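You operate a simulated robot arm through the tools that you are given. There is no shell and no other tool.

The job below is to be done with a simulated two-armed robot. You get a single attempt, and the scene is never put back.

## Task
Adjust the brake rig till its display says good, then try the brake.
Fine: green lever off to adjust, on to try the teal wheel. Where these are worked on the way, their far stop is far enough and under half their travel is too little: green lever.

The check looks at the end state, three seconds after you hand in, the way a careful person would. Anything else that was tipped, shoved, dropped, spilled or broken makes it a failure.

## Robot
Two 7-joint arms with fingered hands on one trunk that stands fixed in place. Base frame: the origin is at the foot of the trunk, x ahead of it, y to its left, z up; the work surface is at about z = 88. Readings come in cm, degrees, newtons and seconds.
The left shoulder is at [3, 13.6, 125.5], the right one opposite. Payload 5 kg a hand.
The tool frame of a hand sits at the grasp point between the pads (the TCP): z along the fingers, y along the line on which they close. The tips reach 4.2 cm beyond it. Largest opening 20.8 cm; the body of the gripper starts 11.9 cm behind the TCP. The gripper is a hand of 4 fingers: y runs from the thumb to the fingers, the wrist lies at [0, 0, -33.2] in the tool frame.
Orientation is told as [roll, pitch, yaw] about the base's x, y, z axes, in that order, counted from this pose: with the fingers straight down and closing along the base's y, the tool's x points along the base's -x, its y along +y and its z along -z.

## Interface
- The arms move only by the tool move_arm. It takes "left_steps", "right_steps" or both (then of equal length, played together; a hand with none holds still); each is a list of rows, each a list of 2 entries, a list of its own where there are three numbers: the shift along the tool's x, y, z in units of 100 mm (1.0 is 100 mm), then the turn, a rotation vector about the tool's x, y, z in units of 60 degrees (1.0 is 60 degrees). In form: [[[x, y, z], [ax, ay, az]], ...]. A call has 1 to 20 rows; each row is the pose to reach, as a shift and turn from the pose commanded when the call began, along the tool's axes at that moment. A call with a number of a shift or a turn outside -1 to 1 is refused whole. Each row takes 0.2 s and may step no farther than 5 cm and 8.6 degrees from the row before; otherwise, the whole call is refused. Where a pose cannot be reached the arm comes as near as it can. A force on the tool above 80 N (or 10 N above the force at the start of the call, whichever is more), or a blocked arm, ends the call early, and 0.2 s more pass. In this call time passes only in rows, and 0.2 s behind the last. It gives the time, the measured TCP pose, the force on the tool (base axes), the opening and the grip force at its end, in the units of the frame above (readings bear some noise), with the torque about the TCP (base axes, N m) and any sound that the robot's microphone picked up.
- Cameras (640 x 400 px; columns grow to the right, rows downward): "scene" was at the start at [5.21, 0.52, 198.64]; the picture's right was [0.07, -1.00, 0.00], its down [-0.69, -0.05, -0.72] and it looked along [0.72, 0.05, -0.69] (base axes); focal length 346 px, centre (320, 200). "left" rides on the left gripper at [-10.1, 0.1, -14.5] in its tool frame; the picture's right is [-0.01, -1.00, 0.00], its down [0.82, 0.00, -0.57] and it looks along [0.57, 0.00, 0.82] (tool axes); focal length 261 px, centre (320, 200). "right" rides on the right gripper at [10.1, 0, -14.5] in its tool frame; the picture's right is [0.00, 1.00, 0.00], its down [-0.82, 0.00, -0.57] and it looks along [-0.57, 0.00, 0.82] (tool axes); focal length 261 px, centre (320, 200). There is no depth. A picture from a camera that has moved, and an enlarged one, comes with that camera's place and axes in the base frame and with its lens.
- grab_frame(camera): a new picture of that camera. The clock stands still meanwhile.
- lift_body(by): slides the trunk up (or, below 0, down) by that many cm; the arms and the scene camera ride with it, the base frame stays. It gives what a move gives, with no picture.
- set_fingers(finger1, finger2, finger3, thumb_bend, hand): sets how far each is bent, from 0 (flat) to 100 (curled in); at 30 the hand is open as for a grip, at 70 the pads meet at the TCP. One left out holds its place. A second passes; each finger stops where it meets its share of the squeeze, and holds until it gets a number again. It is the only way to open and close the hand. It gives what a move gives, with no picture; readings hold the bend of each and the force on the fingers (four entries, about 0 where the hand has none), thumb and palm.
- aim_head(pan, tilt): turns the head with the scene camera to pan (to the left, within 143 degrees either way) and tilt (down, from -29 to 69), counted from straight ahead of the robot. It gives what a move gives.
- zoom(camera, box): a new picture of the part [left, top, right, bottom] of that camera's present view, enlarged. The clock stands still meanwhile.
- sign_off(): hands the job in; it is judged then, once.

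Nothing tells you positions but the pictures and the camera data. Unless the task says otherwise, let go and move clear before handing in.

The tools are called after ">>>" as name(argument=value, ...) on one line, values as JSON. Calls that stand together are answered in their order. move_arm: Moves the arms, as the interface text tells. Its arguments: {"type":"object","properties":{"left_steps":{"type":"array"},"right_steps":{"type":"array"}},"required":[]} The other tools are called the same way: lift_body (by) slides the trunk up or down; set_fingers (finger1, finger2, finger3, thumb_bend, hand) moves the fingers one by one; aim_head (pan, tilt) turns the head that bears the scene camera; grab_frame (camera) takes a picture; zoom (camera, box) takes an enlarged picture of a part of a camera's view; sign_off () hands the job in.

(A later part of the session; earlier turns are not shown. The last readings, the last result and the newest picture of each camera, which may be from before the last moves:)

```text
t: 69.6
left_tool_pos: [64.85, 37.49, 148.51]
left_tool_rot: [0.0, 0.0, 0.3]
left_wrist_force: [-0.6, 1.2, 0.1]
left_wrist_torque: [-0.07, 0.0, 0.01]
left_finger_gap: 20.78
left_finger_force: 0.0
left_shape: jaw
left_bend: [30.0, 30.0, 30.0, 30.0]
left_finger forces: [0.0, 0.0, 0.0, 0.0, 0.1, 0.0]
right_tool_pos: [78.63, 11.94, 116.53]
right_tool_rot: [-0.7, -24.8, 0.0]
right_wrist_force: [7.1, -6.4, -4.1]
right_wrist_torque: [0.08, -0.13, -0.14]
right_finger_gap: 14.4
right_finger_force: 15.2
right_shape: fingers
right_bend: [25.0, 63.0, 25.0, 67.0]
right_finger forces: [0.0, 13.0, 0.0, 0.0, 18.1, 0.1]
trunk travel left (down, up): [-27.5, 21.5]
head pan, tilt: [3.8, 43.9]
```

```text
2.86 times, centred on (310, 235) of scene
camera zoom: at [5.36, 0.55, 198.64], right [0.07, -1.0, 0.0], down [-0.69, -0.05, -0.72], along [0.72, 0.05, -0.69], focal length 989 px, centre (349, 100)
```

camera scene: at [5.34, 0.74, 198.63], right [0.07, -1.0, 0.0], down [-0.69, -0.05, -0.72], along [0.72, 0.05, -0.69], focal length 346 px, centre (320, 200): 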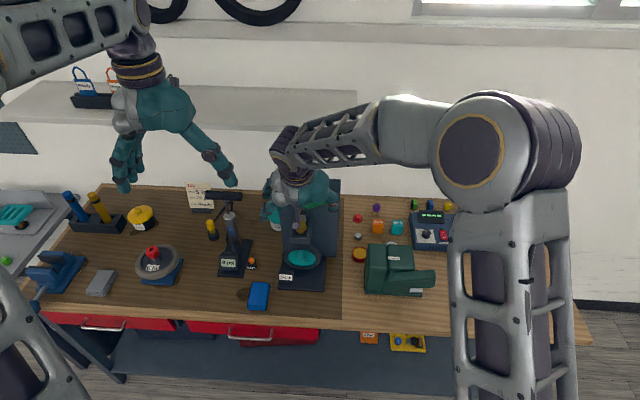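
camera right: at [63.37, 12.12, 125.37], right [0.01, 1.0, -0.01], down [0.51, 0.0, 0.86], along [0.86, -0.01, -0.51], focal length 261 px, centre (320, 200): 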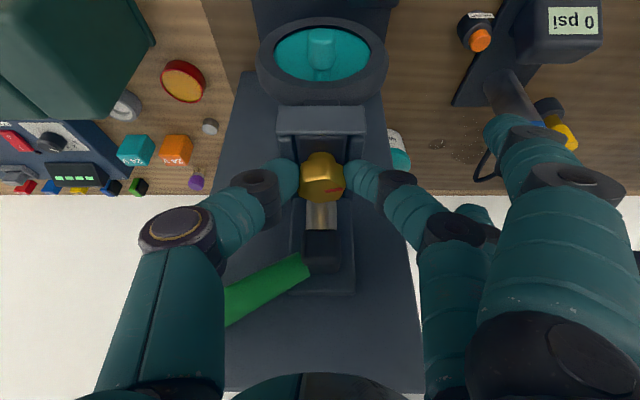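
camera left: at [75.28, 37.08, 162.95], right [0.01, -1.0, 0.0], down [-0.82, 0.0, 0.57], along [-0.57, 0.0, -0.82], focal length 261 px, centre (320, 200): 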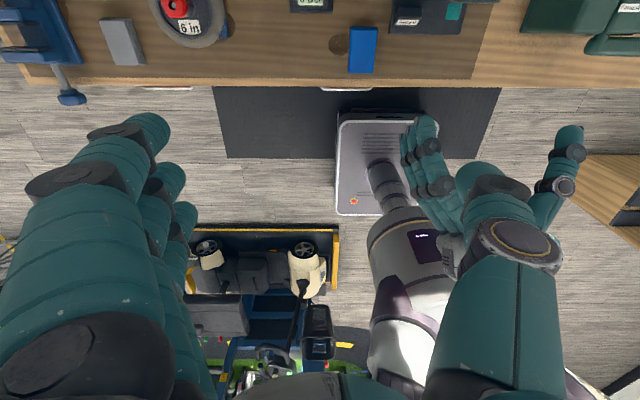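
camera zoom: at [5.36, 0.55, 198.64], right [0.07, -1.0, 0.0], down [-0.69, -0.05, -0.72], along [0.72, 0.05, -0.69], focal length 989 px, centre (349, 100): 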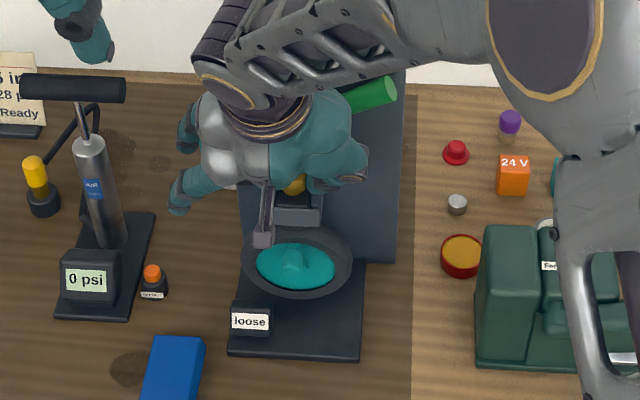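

The knob turned with the hand (mark kept its place relative to the fingers); display still "loose". Continue clockwise another 40°.

>>> move_arm(right_steps=[[[0, 0.0135, 0], [0.056, 0, 0.121]], [[-0.002, 0.027, 0.001], [0.112, 0, 0.242]], [[-0.005, 0.04, 0.0025], [0.168, 0, 0.363]], [[-0.01, 0.052, 0.005], [0.224, 0, 0.484]], [[-0.017, 0.064, 0.008], [0.28, 0, 0.605]]])

>>> grab_frame(camera="right")

>>> zoom(camera="scene", box=[240, 165, 380, 305])

```text
t: 70.8
left_tool_pos: [64.46, 38.2, 148.64]
left_tool_rot: [0.0, -0.2, 0.6]
left_wrist_force: [-1.2, 19.9, 3.1]
left_wrist_torque: [-0.31, 0.02, -0.08]
left_finger_gap: 20.7
left_finger_force: 0.1
left_shape: jaw
left_bend: [30.0, 30.0, 30.0, 33.0]
left_finger forces: [0.1, 0.0, 0.0, 0.0, 0.0, 0.1]
right_tool_pos: [77.91, 13.77, 116.12]
right_tool_rot: [-0.6, -25.0, -39.4]
right_wrist_force: [-43.4, 30.2, -5.7]
right_wrist_torque: [-1.21, -0.9, 5.62]
right_finger_gap: 13.51
right_finger_force: 30.8
right_shape: fingers
right_bend: [25.0, 64.0, 17.0, 69.0]
right_finger forces: [0.0, 8.2, 38.4, 0.1, 14.6, 0.1]
trunk travel left (down, up): [-27.5, 21.5]
head pan, tilt: [3.8, 43.9]
```

```text
taken
camera right: at [66.24, 23.49, 125.23], right [0.64, 0.77, -0.01], down [0.39, -0.32, 0.86], along [0.66, -0.56, -0.5], focal length 261 px, centre (320, 200)
```

right: 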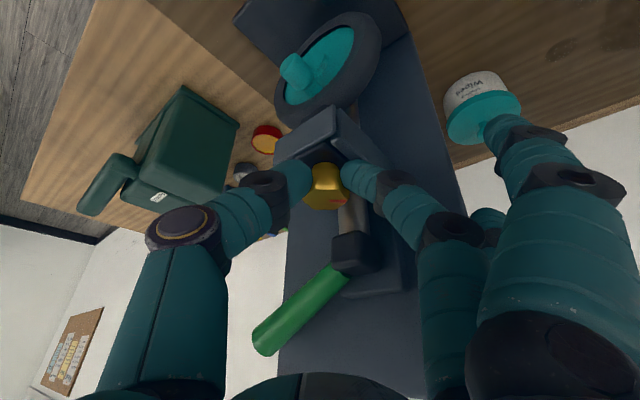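

```text
2.86 times, centred on (310, 235) of scene
camera zoom: at [4.62, 1.31, 198.64], right [0.07, -1.0, 0.0], down [-0.69, -0.05, -0.72], along [0.72, 0.05, -0.69], focal length 989 px, centre (349, 100)
```

zoom: 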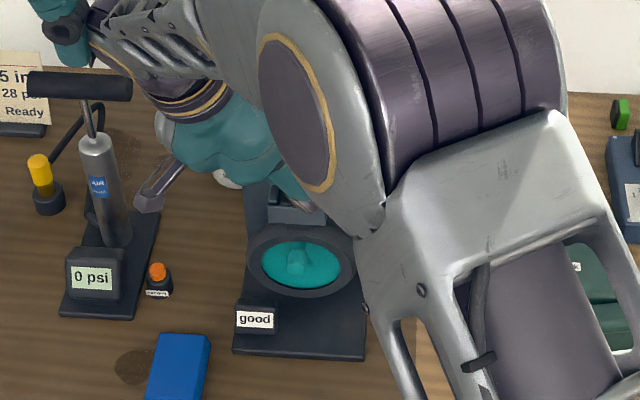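

The display now says "good". But outer finger 3 presses the board and the right wrist has touched the left thumb, so I'll relax the command to the actual pose and move the left hand away at the same time.

>>> move_arm(left_steps=[[[0, 0.2, 0], [0, 0, 0]], [[0, 0.45, -0.1], [0, 0, 0]], [[0, 0.8, -0.2], [0, 0, 0]]], right_steps=[[[0.05, 0.012, -0.01], [0, 0, 0]], [[0.1, 0.024, -0.02], [0, 0, 0]], [[0.12, 0.03, -0.025], [0, 0, 0]]])

>>> zoom(camera="scene", box=[240, 165, 380, 305])

```text
t: 71.6
left_tool_pos: [64.54, 45.48, 150.98]
left_tool_rot: [-0.2, -0.3, 0.5]
left_wrist_force: [-0.8, 0.5, -0.7]
left_wrist_torque: [-0.11, -0.01, 0.01]
left_finger_gap: 20.82
left_finger_force: 0.1
left_shape: jaw
left_bend: [30.0, 30.0, 30.0, 30.0]
left_finger forces: [0.0, 0.1, 0.0, 0.0, 0.1, 0.0]
right_tool_pos: [77.81, 13.88, 116.32]
right_tool_rot: [-0.5, -25.3, -40.0]
right_wrist_force: [-29.2, 16.2, -3.1]
right_wrist_torque: [-0.82, -0.32, 3.03]
right_finger_gap: 13.51
right_finger_force: 23.2
right_shape: fingers
right_bend: [25.0, 64.0, 18.0, 69.0]
right_finger forces: [0.0, 6.4, 22.9, 0.0, 17.2, 0.0]
trunk travel left (down, up): [-27.5, 21.5]
head pan, tilt: [3.8, 43.9]
```

```text
2.86 times, centred on (310, 235) of scene
camera zoom: at [4.89, 0.94, 198.65], right [0.07, -1.0, 0.0], down [-0.69, -0.05, -0.72], along [0.72, 0.05, -0.69], focal length 989 px, centre (349, 100)
```

zoom: 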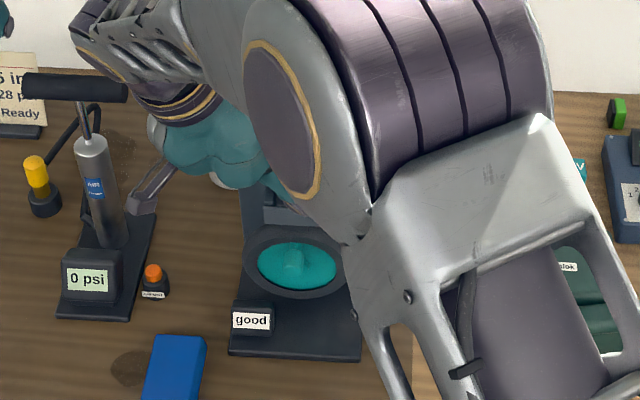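

Relaxing finger 3 (it is being bent back by the board), then opening the pinch.

>>> set_fingers(hand="right", finger3=8)

>>> set_fingers(hand="right", finger2=50, thumb_bend=50)

>>> zoom(camera="scene", box=[240, 165, 380, 305])

>>> grab_frame(camera="right")

```text
t: 72.6
left_tool_pos: [64.48, 45.33, 150.95]
left_tool_rot: [0.0, -0.2, 0.5]
left_wrist_force: [-0.5, 0.3, 0.2]
left_wrist_torque: [0.02, 0.0, -0.02]
left_finger_gap: 20.81
left_finger_force: 0.0
left_shape: jaw
left_bend: [30.0, 30.0, 30.0, 30.0]
left_finger forces: [0.1, 0.1, 0.1, 0.1, 0.0, 0.0]
right_tool_pos: [77.9, 13.6, 116.31]
right_tool_rot: [-0.4, -25.3, -40.0]
right_wrist_force: [-25.0, 11.4, -3.4]
right_wrist_torque: [0.42, 0.62, -0.12]
right_finger_gap: 13.46
right_finger_force: 20.6
right_shape: fingers
right_bend: [25.0, 64.0, 8.0, 68.0]
right_finger forces: [0.0, 15.4, 0.0, 0.0, 24.9, 0.0]
trunk travel left (down, up): [-27.5, 21.5]
head pan, tilt: [3.8, 43.9]
```

```text
t: 73.6
left_tool_pos: [64.65, 45.32, 150.92]
left_tool_rot: [-0.1, 0.0, 0.4]
left_wrist_force: [0.6, 0.0, -0.3]
left_wrist_torque: [-0.01, -0.02, 0.01]
left_finger_gap: 20.81
left_finger_force: 0.0
left_shape: jaw
left_bend: [30.0, 30.0, 30.0, 30.0]
left_finger forces: [0.0, 0.1, 0.0, 0.0, 0.0, 0.1]
right_tool_pos: [78.09, 13.6, 116.19]
right_tool_rot: [-0.5, -25.1, -39.9]
right_wrist_force: [-0.1, 0.0, 0.9]
right_wrist_torque: [0.0, -0.02, -0.02]
right_finger_gap: 18.0
right_finger_force: 0.0
right_shape: fingers
right_bend: [25.0, 50.0, 8.0, 50.0]
right_finger forces: [0.0, 0.0, 0.0, 0.0, 0.1, 0.0]
trunk travel left (down, up): [-27.5, 21.5]
head pan, tilt: [3.8, 43.9]
```

```text
2.86 times, centred on (310, 235) of scene
camera zoom: at [5.19, 0.55, 198.64], right [0.07, -1.0, 0.0], down [-0.69, -0.05, -0.72], along [0.72, 0.05, -0.69], focal length 989 px, centre (349, 100)
```

zoom: 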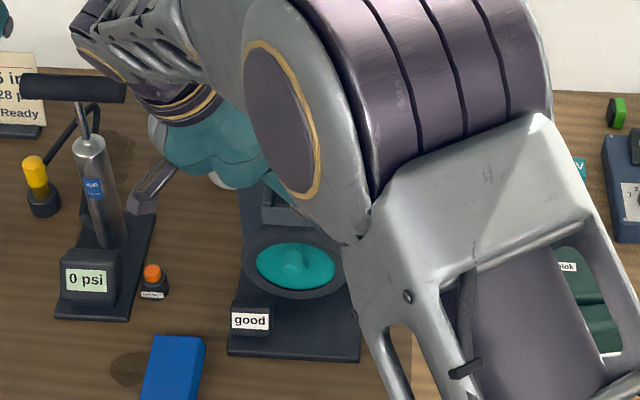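

```text
taken
camera right: at [66.43, 23.52, 125.02], right [0.65, 0.76, -0.01], down [0.38, -0.32, 0.87], along [0.66, -0.56, -0.5], focal length 261 px, centre (320, 200)
```

right: 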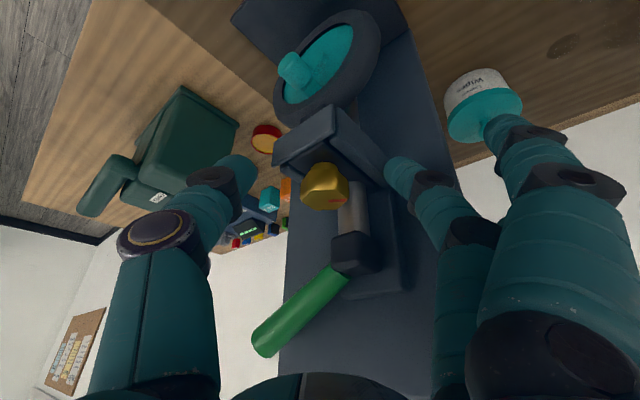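

Released cleanly and the display stays "good". I'll lift straight up off the knob and turn the hand back to yaw 0.

>>> move_arm(right_steps=[[[-0.1, 0, -0.22], [0, 0, 0]], [[-0.2, 0, -0.44], [0, 0, 0]], [[-0.26, -0.12, -0.52], [-0.056, 0, -0.121]], [[-0.31, -0.24, -0.58], [-0.113, 0, -0.242]], [[-0.36, -0.36, -0.65], [-0.169, 0, -0.362]], [[-0.41, -0.48, -0.72], [-0.226, 0, -0.483]], [[-0.46, -0.58, -0.78], [-0.282, 0, -0.604]]])

>>> grab_frame(camera="right")

>>> zoom(camera="scene", box=[240, 165, 380, 305])

```text
t: 75.2
left_tool_pos: [64.71, 45.13, 150.92]
left_tool_rot: [0.0, 0.0, 0.4]
left_wrist_force: [0.0, -1.3, -0.1]
left_wrist_torque: [0.14, -0.02, 0.04]
left_finger_gap: 20.81
left_finger_force: 0.0
left_shape: jaw
left_bend: [30.0, 30.0, 30.0, 30.0]
left_finger forces: [0.0, 0.0, 0.1, 0.0, 0.0, 0.0]
right_tool_pos: [74.86, 8.45, 125.11]
right_tool_rot: [-0.4, -24.9, 0.2]
right_wrist_force: [0.7, 0.1, 0.2]
right_wrist_torque: [-0.02, -0.04, 0.02]
right_finger_gap: 18.01
right_finger_force: 0.1
right_shape: fingers
right_bend: [25.0, 50.0, 8.0, 50.0]
right_finger forces: [0.0, 0.0, 0.0, 0.0, 0.0, 0.0]
trunk travel left (down, up): [-27.5, 21.5]
head pan, tilt: [3.8, 43.9]
```

```text
taken
camera right: at [59.55, 8.56, 134.1], right [0.0, 1.0, 0.0], down [0.5, 0.0, 0.86], along [0.86, -0.01, -0.5], focal length 261 px, centre (320, 200)
```

right: 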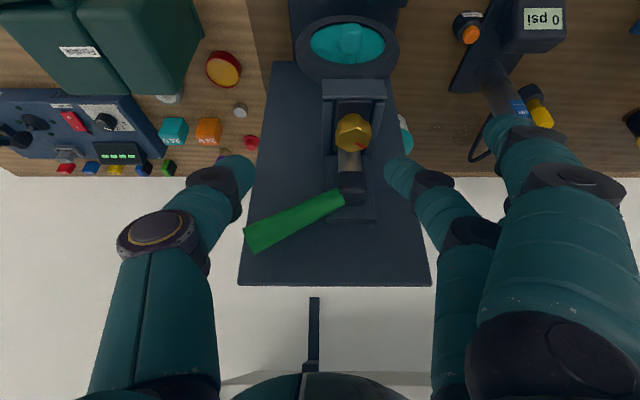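

```text
2.86 times, centred on (310, 235) of scene
camera zoom: at [5.2, 0.35, 198.64], right [0.07, -1.0, 0.0], down [-0.69, -0.05, -0.72], along [0.72, 0.05, -0.69], focal length 989 px, centre (349, 100)
```

zoom: 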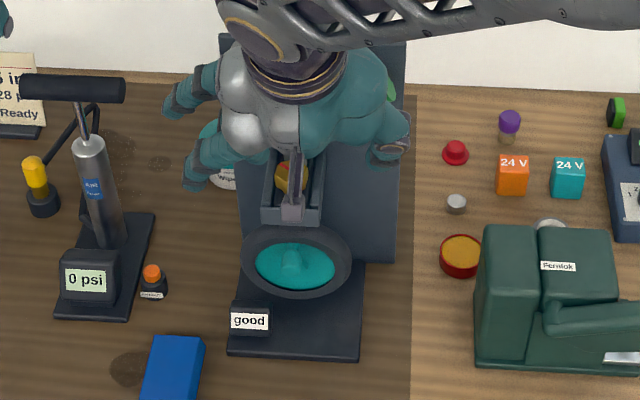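

Display "good", lever up. Before moving the lever I'll record the pad/wheel gap closely so I can compare it with the lever down.

>>> zoom(camera="right", box=[290, 0, 410, 120])

>>> zoom(camera="scene", box=[285, 215, 335, 275])

```text
3.33 times, centred on (350, 60) of right
camera zoom: at [59.55, 8.56, 134.1], right [0.0, 1.0, 0.0], down [0.5, 0.0, 0.86], along [0.86, -0.01, -0.5], focal length 869 px, centre (220, 667)
```

zoom: 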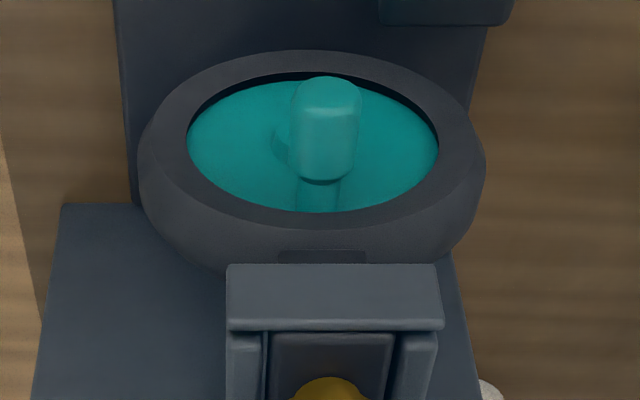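

```text
6.67 times, centred on (310, 245) of scene
camera zoom: at [5.2, 0.35, 198.64], right [0.07, -1.0, 0.0], down [-0.69, -0.05, -0.72], along [0.72, 0.05, -0.69], focal length 2308 px, centre (387, -100)
```

zoom: 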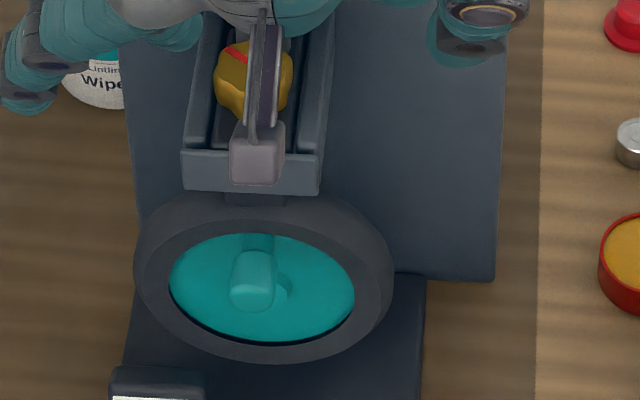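

Pad and wheel recorded. Now I'll bring closed fingertips above the raised lever and press it down to its other stop, as tested earlier.

>>> move_arm(right_steps=[[[-0.07, -0.17, -0.23], [0, 0.05, 0]], [[-0.14, -0.35, -0.46], [0, 0.1, 0]], [[-0.204, -0.52, -0.68], [0, 0.153, 0]]])

>>> set_fingers(hand="right", finger1=70, finger2=70, finger3=70, thumb_bend=70)

>>> move_arm(right_steps=[[[-0.23, 0, 0.065], [0, 0, 0]], [[-0.46, 0, 0.13], [0, 0, 0]], [[-0.693, 0, 0.195], [0, 0, 0]]])

>>> grab_frame(camera="right")

>>> zoom(camera="scene", box=[250, 165, 390, 305])

```text
t: 76.0
left_tool_pos: [64.59, 45.3, 150.98]
left_tool_rot: [0.0, -0.1, 0.5]
left_wrist_force: [-0.5, -0.5, 0.2]
left_wrist_torque: [0.07, -0.01, 0.02]
left_finger_gap: 20.79
left_finger_force: 0.1
left_shape: jaw
left_bend: [30.0, 30.0, 30.0, 30.0]
left_finger forces: [0.1, 0.0, 0.1, 0.0, 0.0, 0.0]
right_tool_pos: [73.86, 3.46, 132.35]
right_tool_rot: [-0.4, -15.6, 0.0]
right_wrist_force: [0.0, -0.6, -0.4]
right_wrist_torque: [0.05, -0.08, 0.0]
right_finger_gap: 18.01
right_finger_force: 0.0
right_shape: fingers
right_bend: [25.0, 50.0, 8.0, 50.0]
right_finger forces: [0.1, 0.0, 0.0, 0.0, 0.1, 0.0]
trunk travel left (down, up): [-27.5, 21.5]
head pan, tilt: [3.8, 43.9]
```

```text
t: 77.0
left_tool_pos: [64.67, 45.39, 150.88]
left_tool_rot: [0.0, -0.2, 0.4]
left_wrist_force: [-0.4, 0.7, 0.0]
left_wrist_torque: [0.0, -0.03, 0.02]
left_finger_gap: 20.79
left_finger_force: 0.2
left_shape: jaw
left_bend: [30.0, 30.0, 30.0, 30.0]
left_finger forces: [0.0, 0.0, 0.1, 0.0, 0.1, 0.0]
right_tool_pos: [73.9, 3.39, 132.32]
right_tool_rot: [-0.4, -15.6, 0.0]
right_wrist_force: [0.1, 0.4, -0.3]
right_wrist_torque: [-0.01, 0.03, 0.02]
right_finger_gap: 3.19
right_finger_force: 0.1
right_shape: fingers
right_bend: [70.0, 70.0, 70.0, 70.0]
right_finger forces: [0.1, 0.1, 0.1, 0.1, 0.0, 0.0]
trunk travel left (down, up): [-27.5, 21.5]
head pan, tilt: [3.8, 43.9]
```

```text
t: 77.8
left_tool_pos: [64.85, 45.22, 150.85]
left_tool_rot: [-0.1, 0.0, 0.3]
left_wrist_force: [0.5, 0.9, 0.0]
left_wrist_torque: [-0.01, 0.1, -0.02]
left_finger_gap: 20.8
left_finger_force: 0.1
left_shape: jaw
left_bend: [30.0, 30.0, 30.0, 30.0]
left_finger forces: [0.1, 0.0, 0.1, 0.0, 0.0, 0.1]
right_tool_pos: [81.14, 3.33, 132.16]
right_tool_rot: [-0.5, -15.8, 0.0]
right_wrist_force: [0.5, 0.1, -0.2]
right_wrist_torque: [-0.01, 0.11, 0.02]
right_finger_gap: 3.21
right_finger_force: 0.1
right_shape: fingers
right_bend: [70.0, 70.0, 70.0, 70.0]
right_finger forces: [0.0, 0.1, 0.0, 0.1, 0.0, 0.1]
trunk travel left (down, up): [-27.5, 21.5]
head pan, tilt: [3.8, 43.9]
```

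```text
taken
camera right: at [67.45, 3.47, 143.53], right [0.01, 1.0, -0.01], down [0.64, 0.0, 0.77], along [0.77, -0.01, -0.64], focal length 261 px, centre (320, 200)
```

right: 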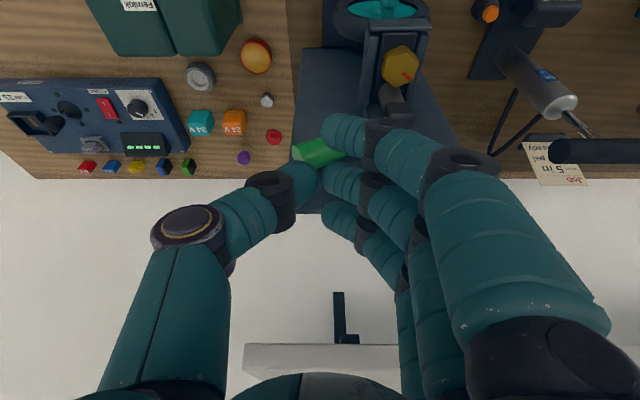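

```text
2.86 times, centred on (320, 235) of scene
camera zoom: at [5.37, 0.55, 198.63], right [0.07, -1.0, 0.0], down [-0.69, -0.05, -0.72], along [0.72, 0.05, -0.69], focal length 989 px, centre (320, 100)
```

zoom: 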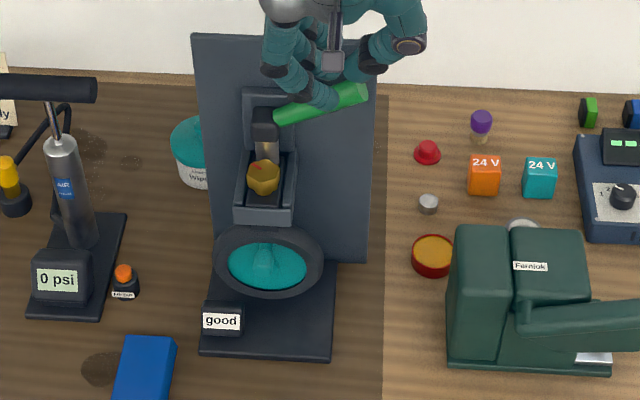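

Fingertips are above the raised lever. Pressing down 7 cm in small rows.

>>> move_arm(right_steps=[[[0.035, 0, 0.125], [0, 0, 0]], [[0.07, 0, 0.25], [0, 0, 0]], [[0.105, 0, 0.375], [0, 0, 0]], [[0.14, 0, 0.5], [0, 0, 0]], [[0.19, 0, 0.675], [0, 0, 0]]])

>>> zoom(camera="scene", box=[250, 165, 390, 305])

```text
t: 79.0
left_tool_pos: [64.7, 45.15, 150.98]
left_tool_rot: [0.0, -0.2, 0.4]
left_wrist_force: [0.4, -0.3, -0.7]
left_wrist_torque: [-0.01, 0.05, 0.02]
left_finger_gap: 20.77
left_finger_force: 0.1
left_shape: jaw
left_bend: [30.0, 30.0, 30.0, 30.0]
left_finger forces: [0.1, 0.1, 0.0, 0.0, 0.0, 0.0]
right_tool_pos: [81.13, 3.18, 125.24]
right_tool_rot: [-0.5, -15.8, -0.1]
right_wrist_force: [0.1, -0.3, 0.6]
right_wrist_torque: [0.0, 0.05, 0.01]
right_finger_gap: 3.23
right_finger_force: 0.0
right_shape: fingers
right_bend: [70.0, 70.0, 70.0, 70.0]
right_finger forces: [0.1, 0.0, 0.0, 0.0, 0.1, 0.0]
trunk travel left (down, up): [-27.5, 21.5]
head pan, tilt: [3.8, 43.9]
```

```text
2.86 times, centred on (320, 235) of scene
camera zoom: at [5.29, 0.52, 198.63], right [0.07, -1.0, 0.0], down [-0.69, -0.05, -0.72], along [0.72, 0.05, -0.69], focal length 989 px, centre (320, 100)
```

zoom: 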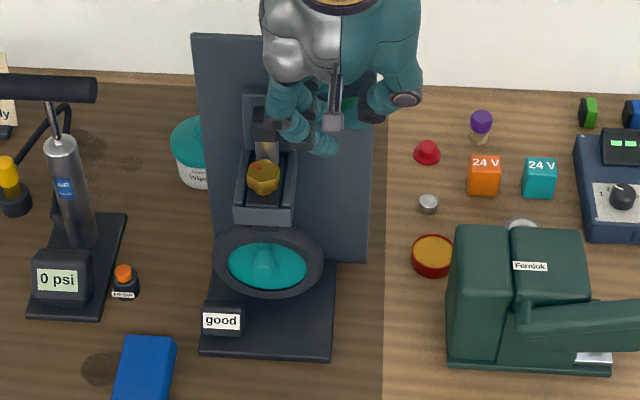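

No force now — it may have snapped over or be touching lightly. Continue down to the earlier lower-stop height.

>>> move_arm(right_steps=[[[0.035, 0, 0.125], [0, 0, 0]], [[0.07, 0, 0.25], [0, 0, 0]], [[0.105, 0, 0.375], [0, 0, 0]], [[0.14, 0, 0.5], [0, 0, 0]], [[0.175, 0, 0.62], [0, 0, 0]], [[0.21, 0, 0.745], [0, 0, 0]]])

>>> grab_frame(camera="right")

```text
t: 80.4
left_tool_pos: [64.71, 45.22, 150.86]
left_tool_rot: [0.0, -0.2, 0.4]
left_wrist_force: [0.4, -0.3, 0.3]
left_wrist_torque: [0.01, 0.03, -0.02]
left_finger_gap: 20.8
left_finger_force: 0.0
left_shape: jaw
left_bend: [30.0, 30.0, 30.0, 30.0]
left_finger forces: [0.1, 0.0, 0.0, 0.0, 0.1, 0.0]
right_tool_pos: [81.37, 3.52, 117.61]
right_tool_rot: [-0.4, -16.0, -0.2]
right_wrist_force: [5.8, -3.1, 14.2]
right_wrist_torque: [0.14, -0.7, -0.14]
right_finger_gap: 3.18
right_finger_force: 7.5
right_shape: fingers
right_bend: [70.0, 70.0, 72.0, 70.0]
right_finger forces: [0.0, 0.0, 15.1, 0.0, 0.1, 0.0]
trunk travel left (down, up): [-27.5, 21.5]
head pan, tilt: [3.8, 43.9]
```

```text
taken
camera right: at [67.59, 3.53, 128.91], right [0.01, 1.0, 0.0], down [0.63, 0.0, 0.77], along [0.77, -0.01, -0.63], focal length 261 px, centre (320, 200)
```

right: 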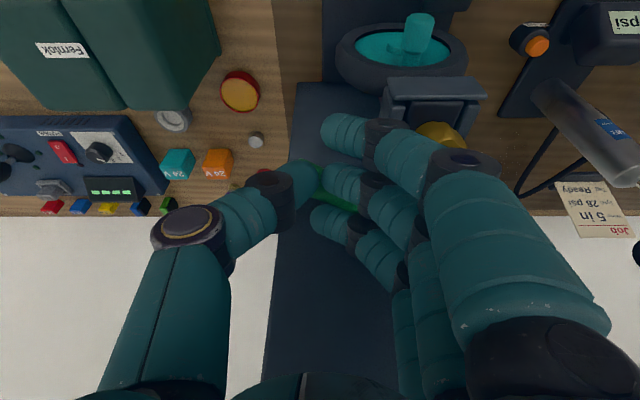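

The lever is back at its lower stop (same contact height and force). I'll lift away and look at the lever, pad and wheel peg.

>>> move_arm(right_steps=[[[-0.07, 0, -0.25], [0, 0, 0]], [[-0.15, 0, -0.5], [0, 0, 0]], [[-0.05, 0.1, -0.72], [0, -0.1, 0]], [[0.15, 0.25, -0.85], [0, -0.22, 0]], [[0.45, 0.4, -0.9], [0, -0.34, 0]], [[0.8, 0.5, -0.9], [0, -0.46, 0]]])

>>> grab_frame(camera="right")

>>> zoom(camera="scene", box=[250, 165, 390, 305])

```text
t: 81.8
left_tool_pos: [64.95, 44.97, 150.9]
left_tool_rot: [-0.1, -0.1, 0.2]
left_wrist_force: [4.9, -4.4, 0.4]
left_wrist_torque: [0.59, 0.49, -0.03]
left_finger_gap: 20.81
left_finger_force: 0.1
left_shape: jaw
left_bend: [30.0, 30.0, 30.0, 30.0]
left_finger forces: [0.1, 0.0, 0.1, 0.0, 0.1, 0.0]
right_tool_pos: [70.63, 8.2, 123.72]
right_tool_rot: [-2.8, -42.7, 3.3]
right_wrist_force: [-5.3, 23.0, 9.7]
right_wrist_torque: [-1.84, 0.22, -2.14]
right_finger_gap: 3.14
right_finger_force: 0.0
right_shape: fingers
right_bend: [70.0, 70.0, 70.0, 70.0]
right_finger forces: [0.1, 0.0, 0.1, 0.0, 0.1, 0.1]
trunk travel left (down, up): [-27.5, 21.5]
head pan, tilt: [3.8, 43.9]
```

```text
taken
camera right: at [53.43, 7.83, 127.53], right [-0.02, 1.0, -0.03], down [0.21, 0.04, 0.98], along [0.98, 0.01, -0.21], focal length 261 px, centre (320, 200)
```

right: 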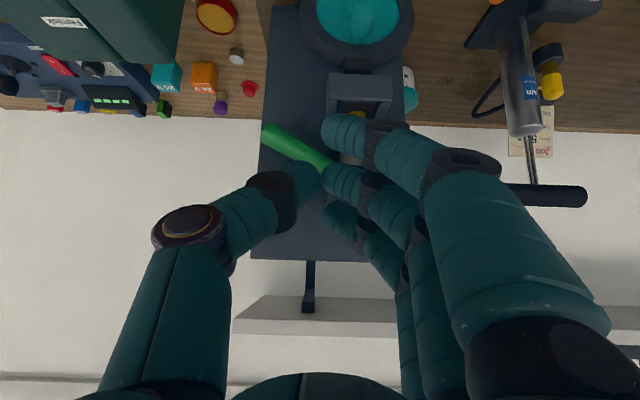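

```text
2.86 times, centred on (320, 235) of scene
camera zoom: at [5.31, 0.45, 198.66], right [0.06, -1.0, 0.0], down [-0.69, -0.04, -0.72], along [0.72, 0.05, -0.69], focal length 989 px, centre (320, 100)
```

zoom: 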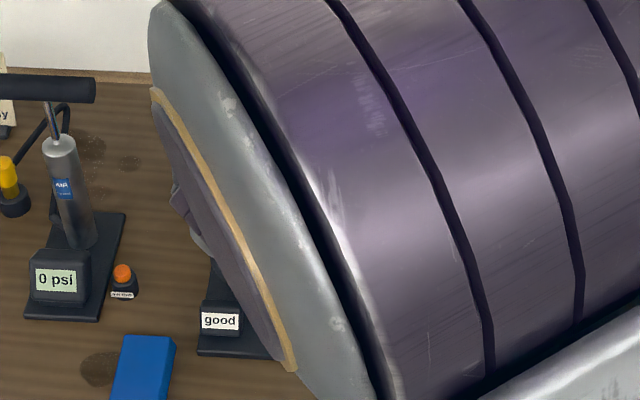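

The lever is down and the display still "good", but this pulled-back posture strains the elbow (23 N with no finger contact). I'll return forward to the relaxed posture above the rig.

>>> move_arm(right_steps=[[[-0.22, 0.1, 0.06], [0, 0.06, 0]], [[-0.43, 0.2, 0.12], [0, 0.12, 0]], [[-0.64, 0.3, 0.19], [0, 0.18, 0]]])

>>> grab_frame(camera="scene")

>>> grab_frame(camera="right")

```text
t: 82.6
left_tool_pos: [64.62, 45.36, 150.92]
left_tool_rot: [0.0, 0.1, 0.5]
left_wrist_force: [0.1, 0.4, -0.6]
left_wrist_torque: [-0.01, 0.06, -0.01]
left_finger_gap: 20.79
left_finger_force: 0.0
left_shape: jaw
left_bend: [30.0, 30.0, 30.0, 30.0]
left_finger forces: [0.0, 0.0, 0.0, 0.1, 0.0, 0.1]
right_tool_pos: [76.82, 11.65, 126.85]
right_tool_rot: [-0.5, -32.3, 0.1]
right_wrist_force: [1.0, 0.8, -0.3]
right_wrist_torque: [-0.05, -0.07, 0.01]
right_finger_gap: 3.1
right_finger_force: 0.0
right_shape: fingers
right_bend: [70.0, 70.0, 70.0, 70.0]
right_finger forces: [0.0, 0.0, 0.0, 0.1, 0.0, 0.0]
trunk travel left (down, up): [-27.5, 21.5]
head pan, tilt: [3.8, 43.9]
```

```text
taken
camera scene: at [5.25, 0.69, 198.64], right [0.07, -1.0, 0.0], down [-0.69, -0.05, -0.72], along [0.72, 0.05, -0.69], focal length 346 px, centre (320, 200)
```

scene: 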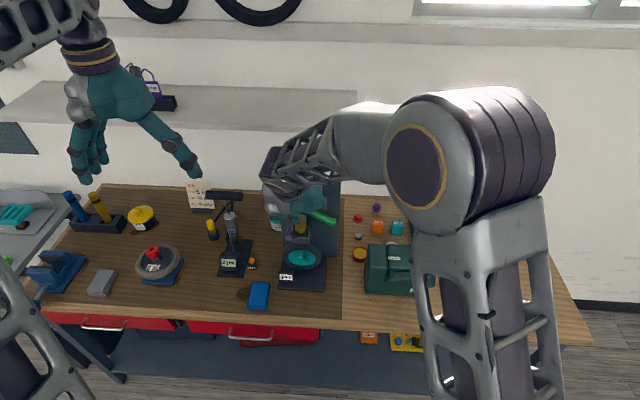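

```text
taken
camera right: at [60.49, 11.72, 133.74], right [0.01, 1.0, -0.01], down [0.39, 0.0, 0.92], along [0.92, -0.01, -0.39], focal length 261 px, centre (320, 200)
```

right: 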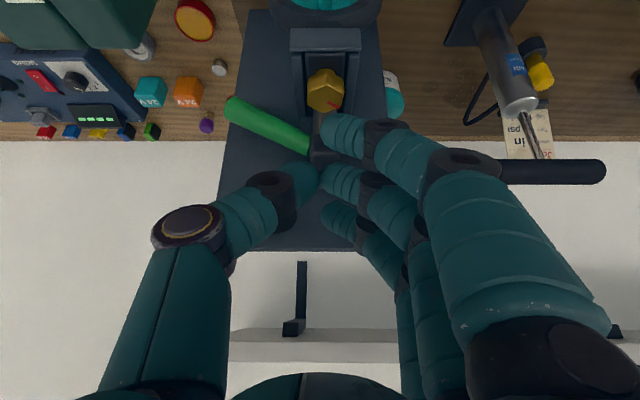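

Lever fully down, display good. Next the wheel: I'll retreat slightly, open the pinch and descend in front of the bracket toward the crank peg near [76, 12.2, 102].

>>> move_arm(right_steps=[[[0.17, 0.01, 0.0], [0, 0.07, 0]], [[0.35, 0.03, 0.01], [0, 0.14, 0]], [[0.52, 0.04, 0.02], [0, 0.2, 0]]])

>>> set_fingers(hand="right", finger1=25, finger2=52, finger3=25, thumb_bend=52)

>>> grab_frame(camera="right")

```text
t: 83.4
left_tool_pos: [64.73, 45.23, 151.0]
left_tool_rot: [0.1, -0.1, 0.5]
left_wrist_force: [0.0, 0.1, 0.1]
left_wrist_torque: [0.03, 0.01, -0.01]
left_finger_gap: 20.78
left_finger_force: 0.0
left_shape: jaw
left_bend: [30.0, 30.0, 30.0, 30.0]
left_finger forces: [0.1, 0.0, 0.1, 0.1, 0.0, 0.1]
right_tool_pos: [72.66, 11.69, 124.17]
right_tool_rot: [-0.3, -20.4, -0.1]
right_wrist_force: [-0.2, 0.7, 0.1]
right_wrist_torque: [0.01, 0.02, 0.01]
right_finger_gap: 3.15
right_finger_force: 0.0
right_shape: fingers
right_bend: [70.0, 70.0, 70.0, 70.0]
right_finger forces: [0.0, 0.0, 0.1, 0.0, 0.0, 0.1]
trunk travel left (down, up): [-27.5, 21.5]
head pan, tilt: [3.8, 43.9]
```

```text
t: 84.4
left_tool_pos: [64.75, 45.29, 150.9]
left_tool_rot: [0.0, -0.1, 0.5]
left_wrist_force: [-1.2, -0.1, -0.4]
left_wrist_torque: [0.06, -0.01, 0.02]
left_finger_gap: 20.77
left_finger_force: 0.0
left_shape: jaw
left_bend: [30.0, 30.0, 30.0, 30.0]
left_finger forces: [0.1, 0.1, 0.1, 0.1, 0.0, 0.1]
right_tool_pos: [72.68, 11.71, 124.04]
right_tool_rot: [-0.4, -20.5, 0.1]
right_wrist_force: [-0.3, -0.5, 0.1]
right_wrist_torque: [0.02, -0.02, 0.0]
right_finger_gap: 17.44
right_finger_force: 0.2
right_shape: fingers
right_bend: [25.0, 52.0, 25.0, 52.0]
right_finger forces: [0.0, 0.1, 0.1, 0.0, 0.0, 0.1]
trunk travel left (down, up): [-27.5, 21.5]
head pan, tilt: [3.8, 43.9]
```

```text
taken
camera right: at [58.1, 11.91, 134.14], right [0.01, 1.0, -0.01], down [0.57, 0.0, 0.82], along [0.82, -0.01, -0.57], focal length 261 px, centre (320, 200)
```

right: 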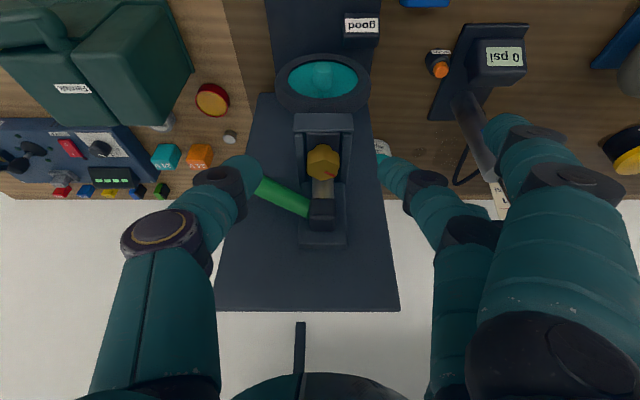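

Display "good" and everything clear. Descending in front of the bracket.

>>> move_arm(right_steps=[[[0.15, 0.01, 0.31], [0, 0, 0]], [[0.3, 0.03, 0.63], [0, 0, 0]], [[0.46, 0.04, 0.95], [0, 0, 0]]])

>>> grab_frame(camera="right")

>>> grab_frame(camera="scene")

```text
t: 85.2
left_tool_pos: [64.77, 45.4, 150.86]
left_tool_rot: [0.0, -0.2, 0.4]
left_wrist_force: [1.2, 0.6, -0.4]
left_wrist_torque: [-0.05, 0.05, -0.02]
left_finger_gap: 20.82
left_finger_force: 0.0
left_shape: jaw
left_bend: [30.0, 30.0, 30.0, 30.0]
left_finger forces: [0.0, 0.0, 0.0, 0.1, 0.0, 0.0]
right_tool_pos: [71.6, 12.49, 113.38]
right_tool_rot: [-0.4, -20.4, 0.0]
right_wrist_force: [0.1, 0.0, 0.6]
right_wrist_torque: [-0.09, 0.08, -0.05]
right_finger_gap: 17.49
right_finger_force: 0.0
right_shape: fingers
right_bend: [25.0, 52.0, 25.0, 52.0]
right_finger forces: [0.0, 0.0, 0.1, 0.0, 0.0, 0.0]
trunk travel left (down, up): [-27.5, 21.5]
head pan, tilt: [3.8, 43.9]
```

```text
taken
camera right: at [57.0, 12.47, 123.53], right [0.01, 1.0, -0.01], down [0.57, 0.0, 0.82], along [0.82, -0.01, -0.57], focal length 261 px, centre (320, 200)
```

right: 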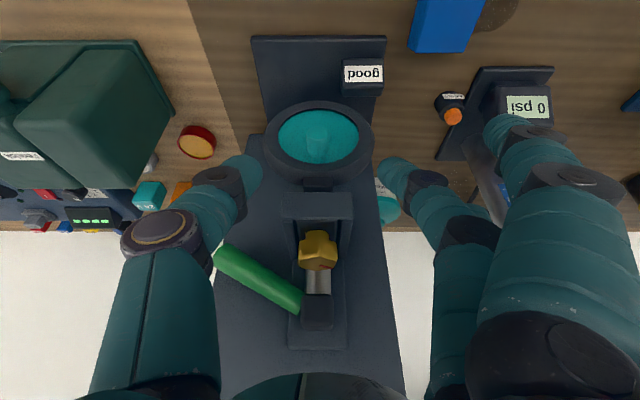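

```text
taken
camera scene: at [5.3, 0.62, 198.64], right [0.07, -1.0, 0.0], down [-0.69, -0.05, -0.72], along [0.72, 0.05, -0.69], focal length 346 px, centre (320, 200)
```

scene: 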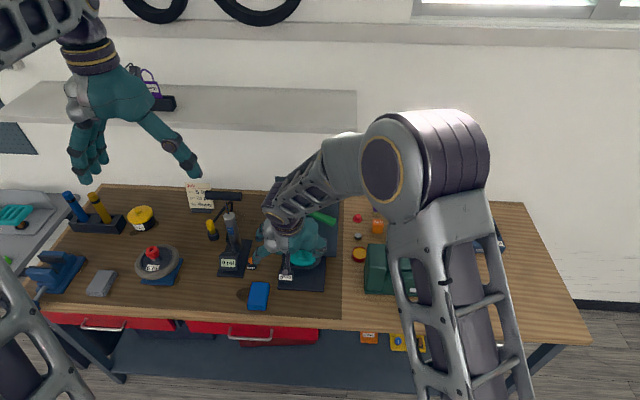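

>>> zoom(camera="right", box=[250, 80, 390, 200])

```text
3.33 times, centred on (320, 140) of right
camera zoom: at [57.0, 12.47, 123.53], right [0.01, 1.0, -0.01], down [0.57, 0.0, 0.82], along [0.82, -0.01, -0.57], focal length 869 px, centre (320, 400)
```

zoom: 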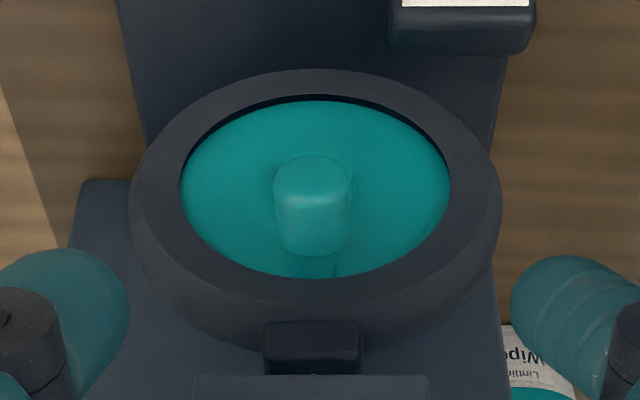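

The peg is centred at about [75.2–78.5, 12.0, 102.4], 2.5 cm thick. I'll drop straight down in front of it first.

>>> move_arm(right_steps=[[[0.105, -0.015, 0.28], [0, 0, 0]], [[0.21, -0.03, 0.56], [0, 0, 0]], [[0.315, -0.05, 0.84], [0, 0, 0]]])

>>> grab_frame(camera="right")

```text
t: 86.0
left_tool_pos: [64.7, 45.35, 150.89]
left_tool_rot: [0.0, -0.1, 0.4]
left_wrist_force: [0.7, 0.0, 0.1]
left_wrist_torque: [-0.03, 0.07, 0.0]
left_finger_gap: 20.8
left_finger_force: 0.1
left_shape: jaw
left_bend: [30.0, 30.0, 30.0, 30.0]
left_finger forces: [0.1, 0.0, 0.0, 0.0, 0.0, 0.0]
right_tool_pos: [71.57, 11.85, 104.72]
right_tool_rot: [-0.4, -20.6, 0.0]
right_wrist_force: [-0.4, -0.5, 0.1]
right_wrist_torque: [-0.06, 0.05, -0.03]
right_finger_gap: 17.49
right_finger_force: 0.1
right_shape: fingers
right_bend: [25.0, 52.0, 25.0, 52.0]
right_finger forces: [0.1, 0.0, 0.0, 0.0, 0.0, 0.0]
trunk travel left (down, up): [-27.5, 21.5]
head pan, tilt: [3.8, 43.9]
```

```text
taken
camera right: at [57.01, 11.9, 114.69], right [0.01, 1.0, 0.0], down [0.57, 0.0, 0.82], along [0.82, -0.01, -0.57], focal length 261 px, centre (320, 200)
```

right: 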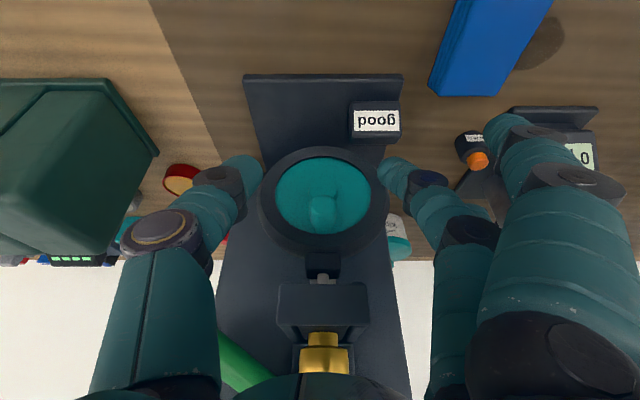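

The peg end is centred between thumb and finger. Moving forward 4 cm onto it.

>>> move_arm(right_steps=[[[-0.12, 0.01, 0.07], [0, 0, 0]], [[-0.24, 0.02, 0.145], [0, 0, 0]], [[-0.366, 0.03, 0.22], [0, 0, 0]]])

>>> grab_frame(camera="right")

```text
t: 86.8
left_tool_pos: [64.73, 45.24, 150.98]
left_tool_rot: [0.0, -0.1, 0.4]
left_wrist_force: [0.4, -0.4, -0.1]
left_wrist_torque: [0.03, 0.03, 0.01]
left_finger_gap: 20.79
left_finger_force: 0.1
left_shape: jaw
left_bend: [30.0, 30.0, 30.0, 30.0]
left_finger forces: [0.0, 0.1, 0.0, 0.0, 0.0, 0.0]
right_tool_pos: [75.87, 11.86, 103.75]
right_tool_rot: [-0.4, -20.5, 0.1]
right_wrist_force: [0.5, 0.1, 0.4]
right_wrist_torque: [-0.03, 0.02, -0.02]
right_finger_gap: 17.47
right_finger_force: 0.0
right_shape: fingers
right_bend: [25.0, 52.0, 25.0, 52.0]
right_finger forces: [0.1, 0.0, 0.0, 0.1, 0.5, 0.0]
trunk travel left (down, up): [-27.5, 21.5]
head pan, tilt: [3.8, 43.9]
```

```text
taken
camera right: at [61.3, 11.95, 113.8], right [0.01, 1.0, -0.01], down [0.57, 0.0, 0.82], along [0.82, -0.01, -0.57], focal length 261 px, centre (320, 200)
```

right: 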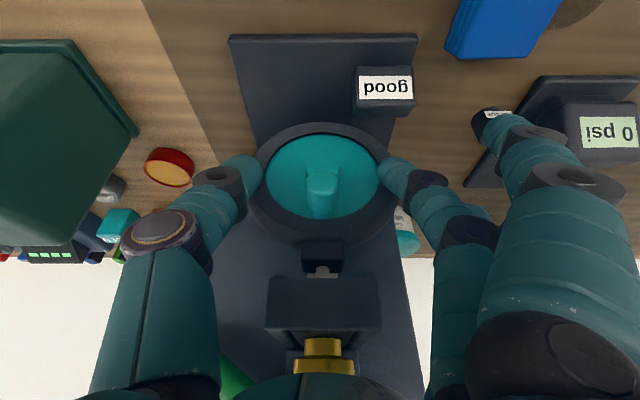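

Well placed with no contact force. Closing the pinch on the peg.

>>> set_fingers(hand="right", finger2=74, thumb_bend=74)

>>> grab_frame(camera="right")

```text
t: 87.8
left_tool_pos: [64.81, 45.28, 150.88]
left_tool_rot: [0.0, 0.0, 0.5]
left_wrist_force: [-0.2, 1.0, 0.6]
left_wrist_torque: [-0.02, 0.04, -0.02]
left_finger_gap: 20.77
left_finger_force: 0.0
left_shape: jaw
left_bend: [30.0, 30.0, 30.0, 30.0]
left_finger forces: [0.0, 0.0, 0.0, 0.1, 0.0, 0.0]
right_tool_pos: [75.92, 11.74, 103.47]
right_tool_rot: [-0.4, -20.4, 0.0]
right_wrist_force: [2.8, -4.9, -13.1]
right_wrist_torque: [-0.03, 0.12, 0.0]
right_finger_gap: 13.06
right_finger_force: 12.2
right_shape: fingers
right_bend: [25.0, 71.0, 25.0, 69.0]
right_finger forces: [0.0, 9.8, 0.1, 0.0, 14.4, 0.1]
trunk travel left (down, up): [-27.5, 21.5]
head pan, tilt: [3.8, 43.9]
```

```text
taken
camera right: at [61.33, 11.88, 113.73], right [0.01, 1.0, -0.01], down [0.57, 0.0, 0.82], along [0.82, -0.01, -0.57], focal length 261 px, centre (320, 200)
```

right: 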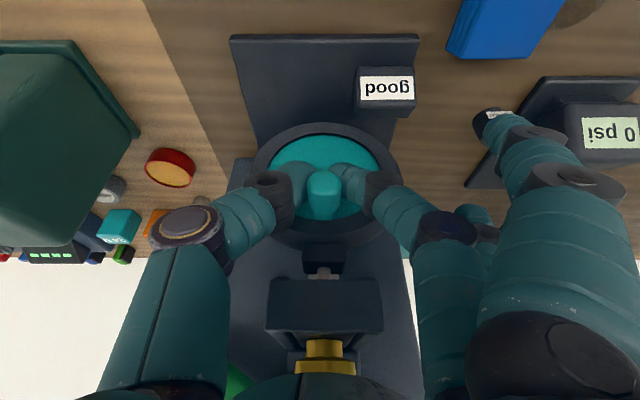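

The peg is held. Now I try the wheel: push the peg 2 cm to the left along its arc and read the force.

>>> move_arm(right_steps=[[[0.0, 0.05, 0.0], [0, 0, 0]], [[0.004, 0.1, 0.01], [0, 0, 0]], [[0.007, 0.15, 0.02], [0, 0, 0]], [[0.012, 0.2, 0.032], [0, 0, 0]]])

>>> grab_frame(camera="right")

```text
t: 88.8
left_tool_pos: [64.58, 44.91, 151.12]
left_tool_rot: [0.0, -0.1, 0.4]
left_wrist_force: [-0.2, -0.1, -0.1]
left_wrist_torque: [0.01, 0.0, 0.0]
left_finger_gap: 20.79
left_finger_force: 0.1
left_shape: jaw
left_bend: [30.0, 30.0, 30.0, 30.0]
left_finger forces: [0.0, 0.0, 0.0, 0.0, 0.0, 0.1]
right_tool_pos: [75.95, 13.17, 103.43]
right_tool_rot: [-0.6, -20.5, 0.0]
right_wrist_force: [-5.6, -38.1, 6.9]
right_wrist_torque: [-0.75, 0.04, -0.44]
right_finger_gap: 14.21
right_finger_force: 16.1
right_shape: fingers
right_bend: [25.0, 73.0, 25.0, 66.0]
right_finger forces: [0.0, 4.5, 0.0, 0.1, 28.6, 0.0]
trunk travel left (down, up): [-27.5, 21.5]
head pan, tilt: [3.8, 43.9]
```

```text
taken
camera right: at [61.36, 13.39, 113.57], right [0.01, 1.0, -0.01], down [0.57, 0.0, 0.82], along [0.82, -0.01, -0.57], focal length 261 px, centre (320, 200)
```

right: 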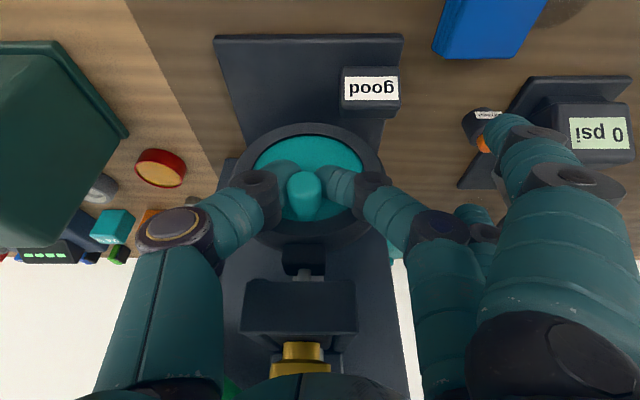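

The wheel holds: 38 N sideways on the peg and it has not moved, so lever-down is "on" and the brake grips. I'll push a bit harder to make it a proper try and watch for slip or any sound/display change.

>>> move_arm(right_steps=[[[0.0, 0.05, 0.01], [0, 0, 0]], [[0.0, 0.1, 0.02], [0, 0, 0]], [[0.0, 0.15, 0.03], [0, 0, 0]], [[0.0, 0.2, 0.04], [0, 0, 0]]])

>>> zoom(camera="right", box=[190, 30, 450, 330])

```text
t: 89.8
left_tool_pos: [64.66, 44.74, 151.22]
left_tool_rot: [0.2, -0.2, 0.4]
left_wrist_force: [0.1, -0.3, 0.0]
left_wrist_torque: [0.02, -0.01, 0.02]
left_finger_gap: 20.78
left_finger_force: 0.0
left_shape: jaw
left_bend: [30.0, 30.0, 30.0, 30.0]
left_finger forces: [0.0, 0.0, 0.1, 0.0, 0.0, 0.0]
right_tool_pos: [76.1, 14.69, 103.19]
right_tool_rot: [-1.1, -20.5, -0.3]
right_wrist_force: [-12.0, -56.0, 21.2]
right_wrist_torque: [-1.25, 0.01, -0.68]
right_finger_gap: 15.4
right_finger_force: 21.7
right_shape: fingers
right_bend: [25.0, 74.0, 25.0, 66.0]
right_finger forces: [0.0, 0.0, 0.1, 0.1, 42.4, 0.0]
trunk travel left (down, up): [-27.5, 21.5]
head pan, tilt: [3.8, 43.9]
```

```text
1.33 times, centred on (320, 180) of right
camera zoom: at [61.44, 15.0, 113.24], right [0.02, 1.0, -0.02], down [0.57, 0.0, 0.82], along [0.82, -0.02, -0.57], focal length 348 px, centre (320, 227)
```

zoom: 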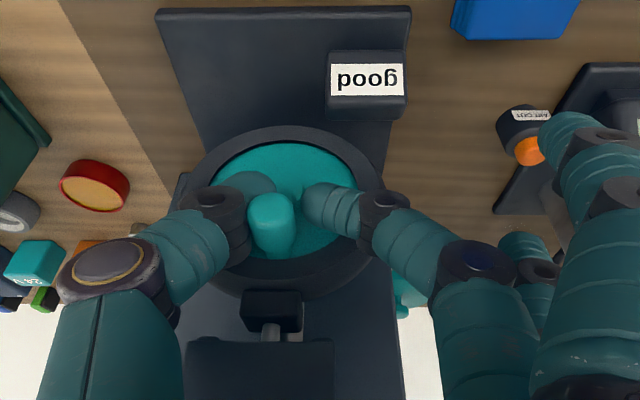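

The wheel still holds at 56 N. I'll push on toward the force limit to see whether the braked wheel turns stiffly at all.

>>> move_arm(right_steps=[[[0.0, 0.06, 0.02], [0, 0, 0]], [[0.0, 0.12, 0.04], [0, 0, 0]], [[0.0, 0.18, 0.06], [0, 0, 0]], [[0.0, 0.24, 0.08], [0, 0, 0]]])

>>> grab_frame(camera="right")

>>> zoom(camera="scene", box=[250, 165, 390, 305])

```text
t: 90.5
left_tool_pos: [64.6, 45.05, 151.03]
left_tool_rot: [0.2, -0.1, 0.6]
left_wrist_force: [2.1, 0.3, -0.9]
left_wrist_torque: [-0.06, 0.13, 0.0]
left_finger_gap: 20.78
left_finger_force: 0.0
left_shape: jaw
left_bend: [30.0, 30.0, 30.0, 30.0]
left_finger forces: [0.0, 0.1, 0.0, 0.1, 0.1, 0.0]
right_tool_pos: [76.28, 14.62, 102.21]
right_tool_rot: [-2.4, -19.9, -0.5]
right_wrist_force: [-21.4, -54.5, 24.2]
right_wrist_torque: [-1.05, 0.51, -1.0]
right_finger_gap: 14.87
right_finger_force: 31.9
right_shape: fingers
right_bend: [25.0, 74.0, 25.0, 63.0]
right_finger forces: [0.0, 0.0, 0.0, 0.0, 63.6, 0.0]
trunk travel left (down, up): [-27.5, 21.5]
head pan, tilt: [3.8, 43.9]
stopped in row 3 (right hand): the force on the tool passed its limit at 82 N (the readings are from after the stop); the commanded pose is now the measured one
```

```text
taken
camera right: at [61.8, 15.45, 112.5], right [0.03, 1.0, -0.04], down [0.58, 0.02, 0.82], along [0.82, -0.05, -0.57], focal length 261 px, centre (320, 200)
```

right: 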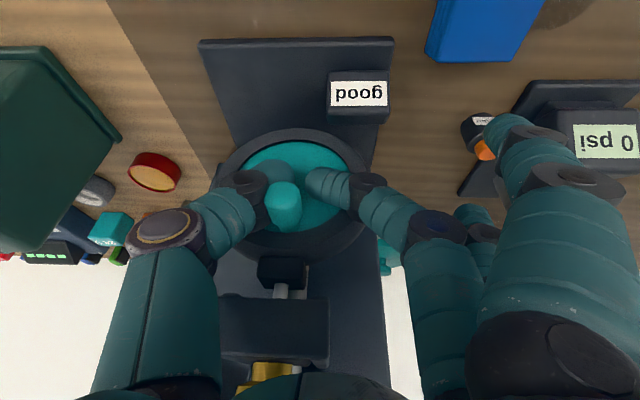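

```text
2.86 times, centred on (320, 235) of scene
camera zoom: at [5.0, 0.18, 198.64], right [0.07, -1.0, 0.0], down [-0.69, -0.04, -0.72], along [0.72, 0.05, -0.69], focal length 989 px, centre (320, 100)
```

zoom: 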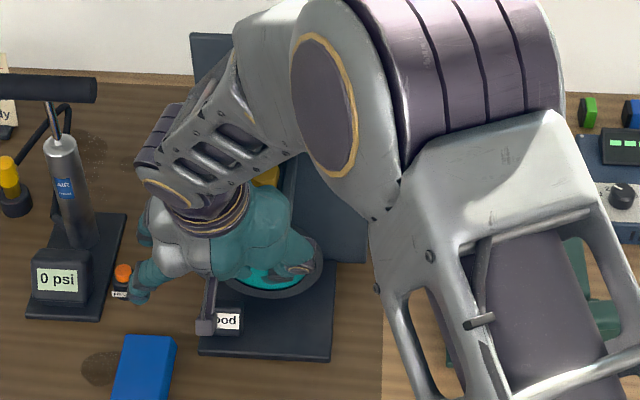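

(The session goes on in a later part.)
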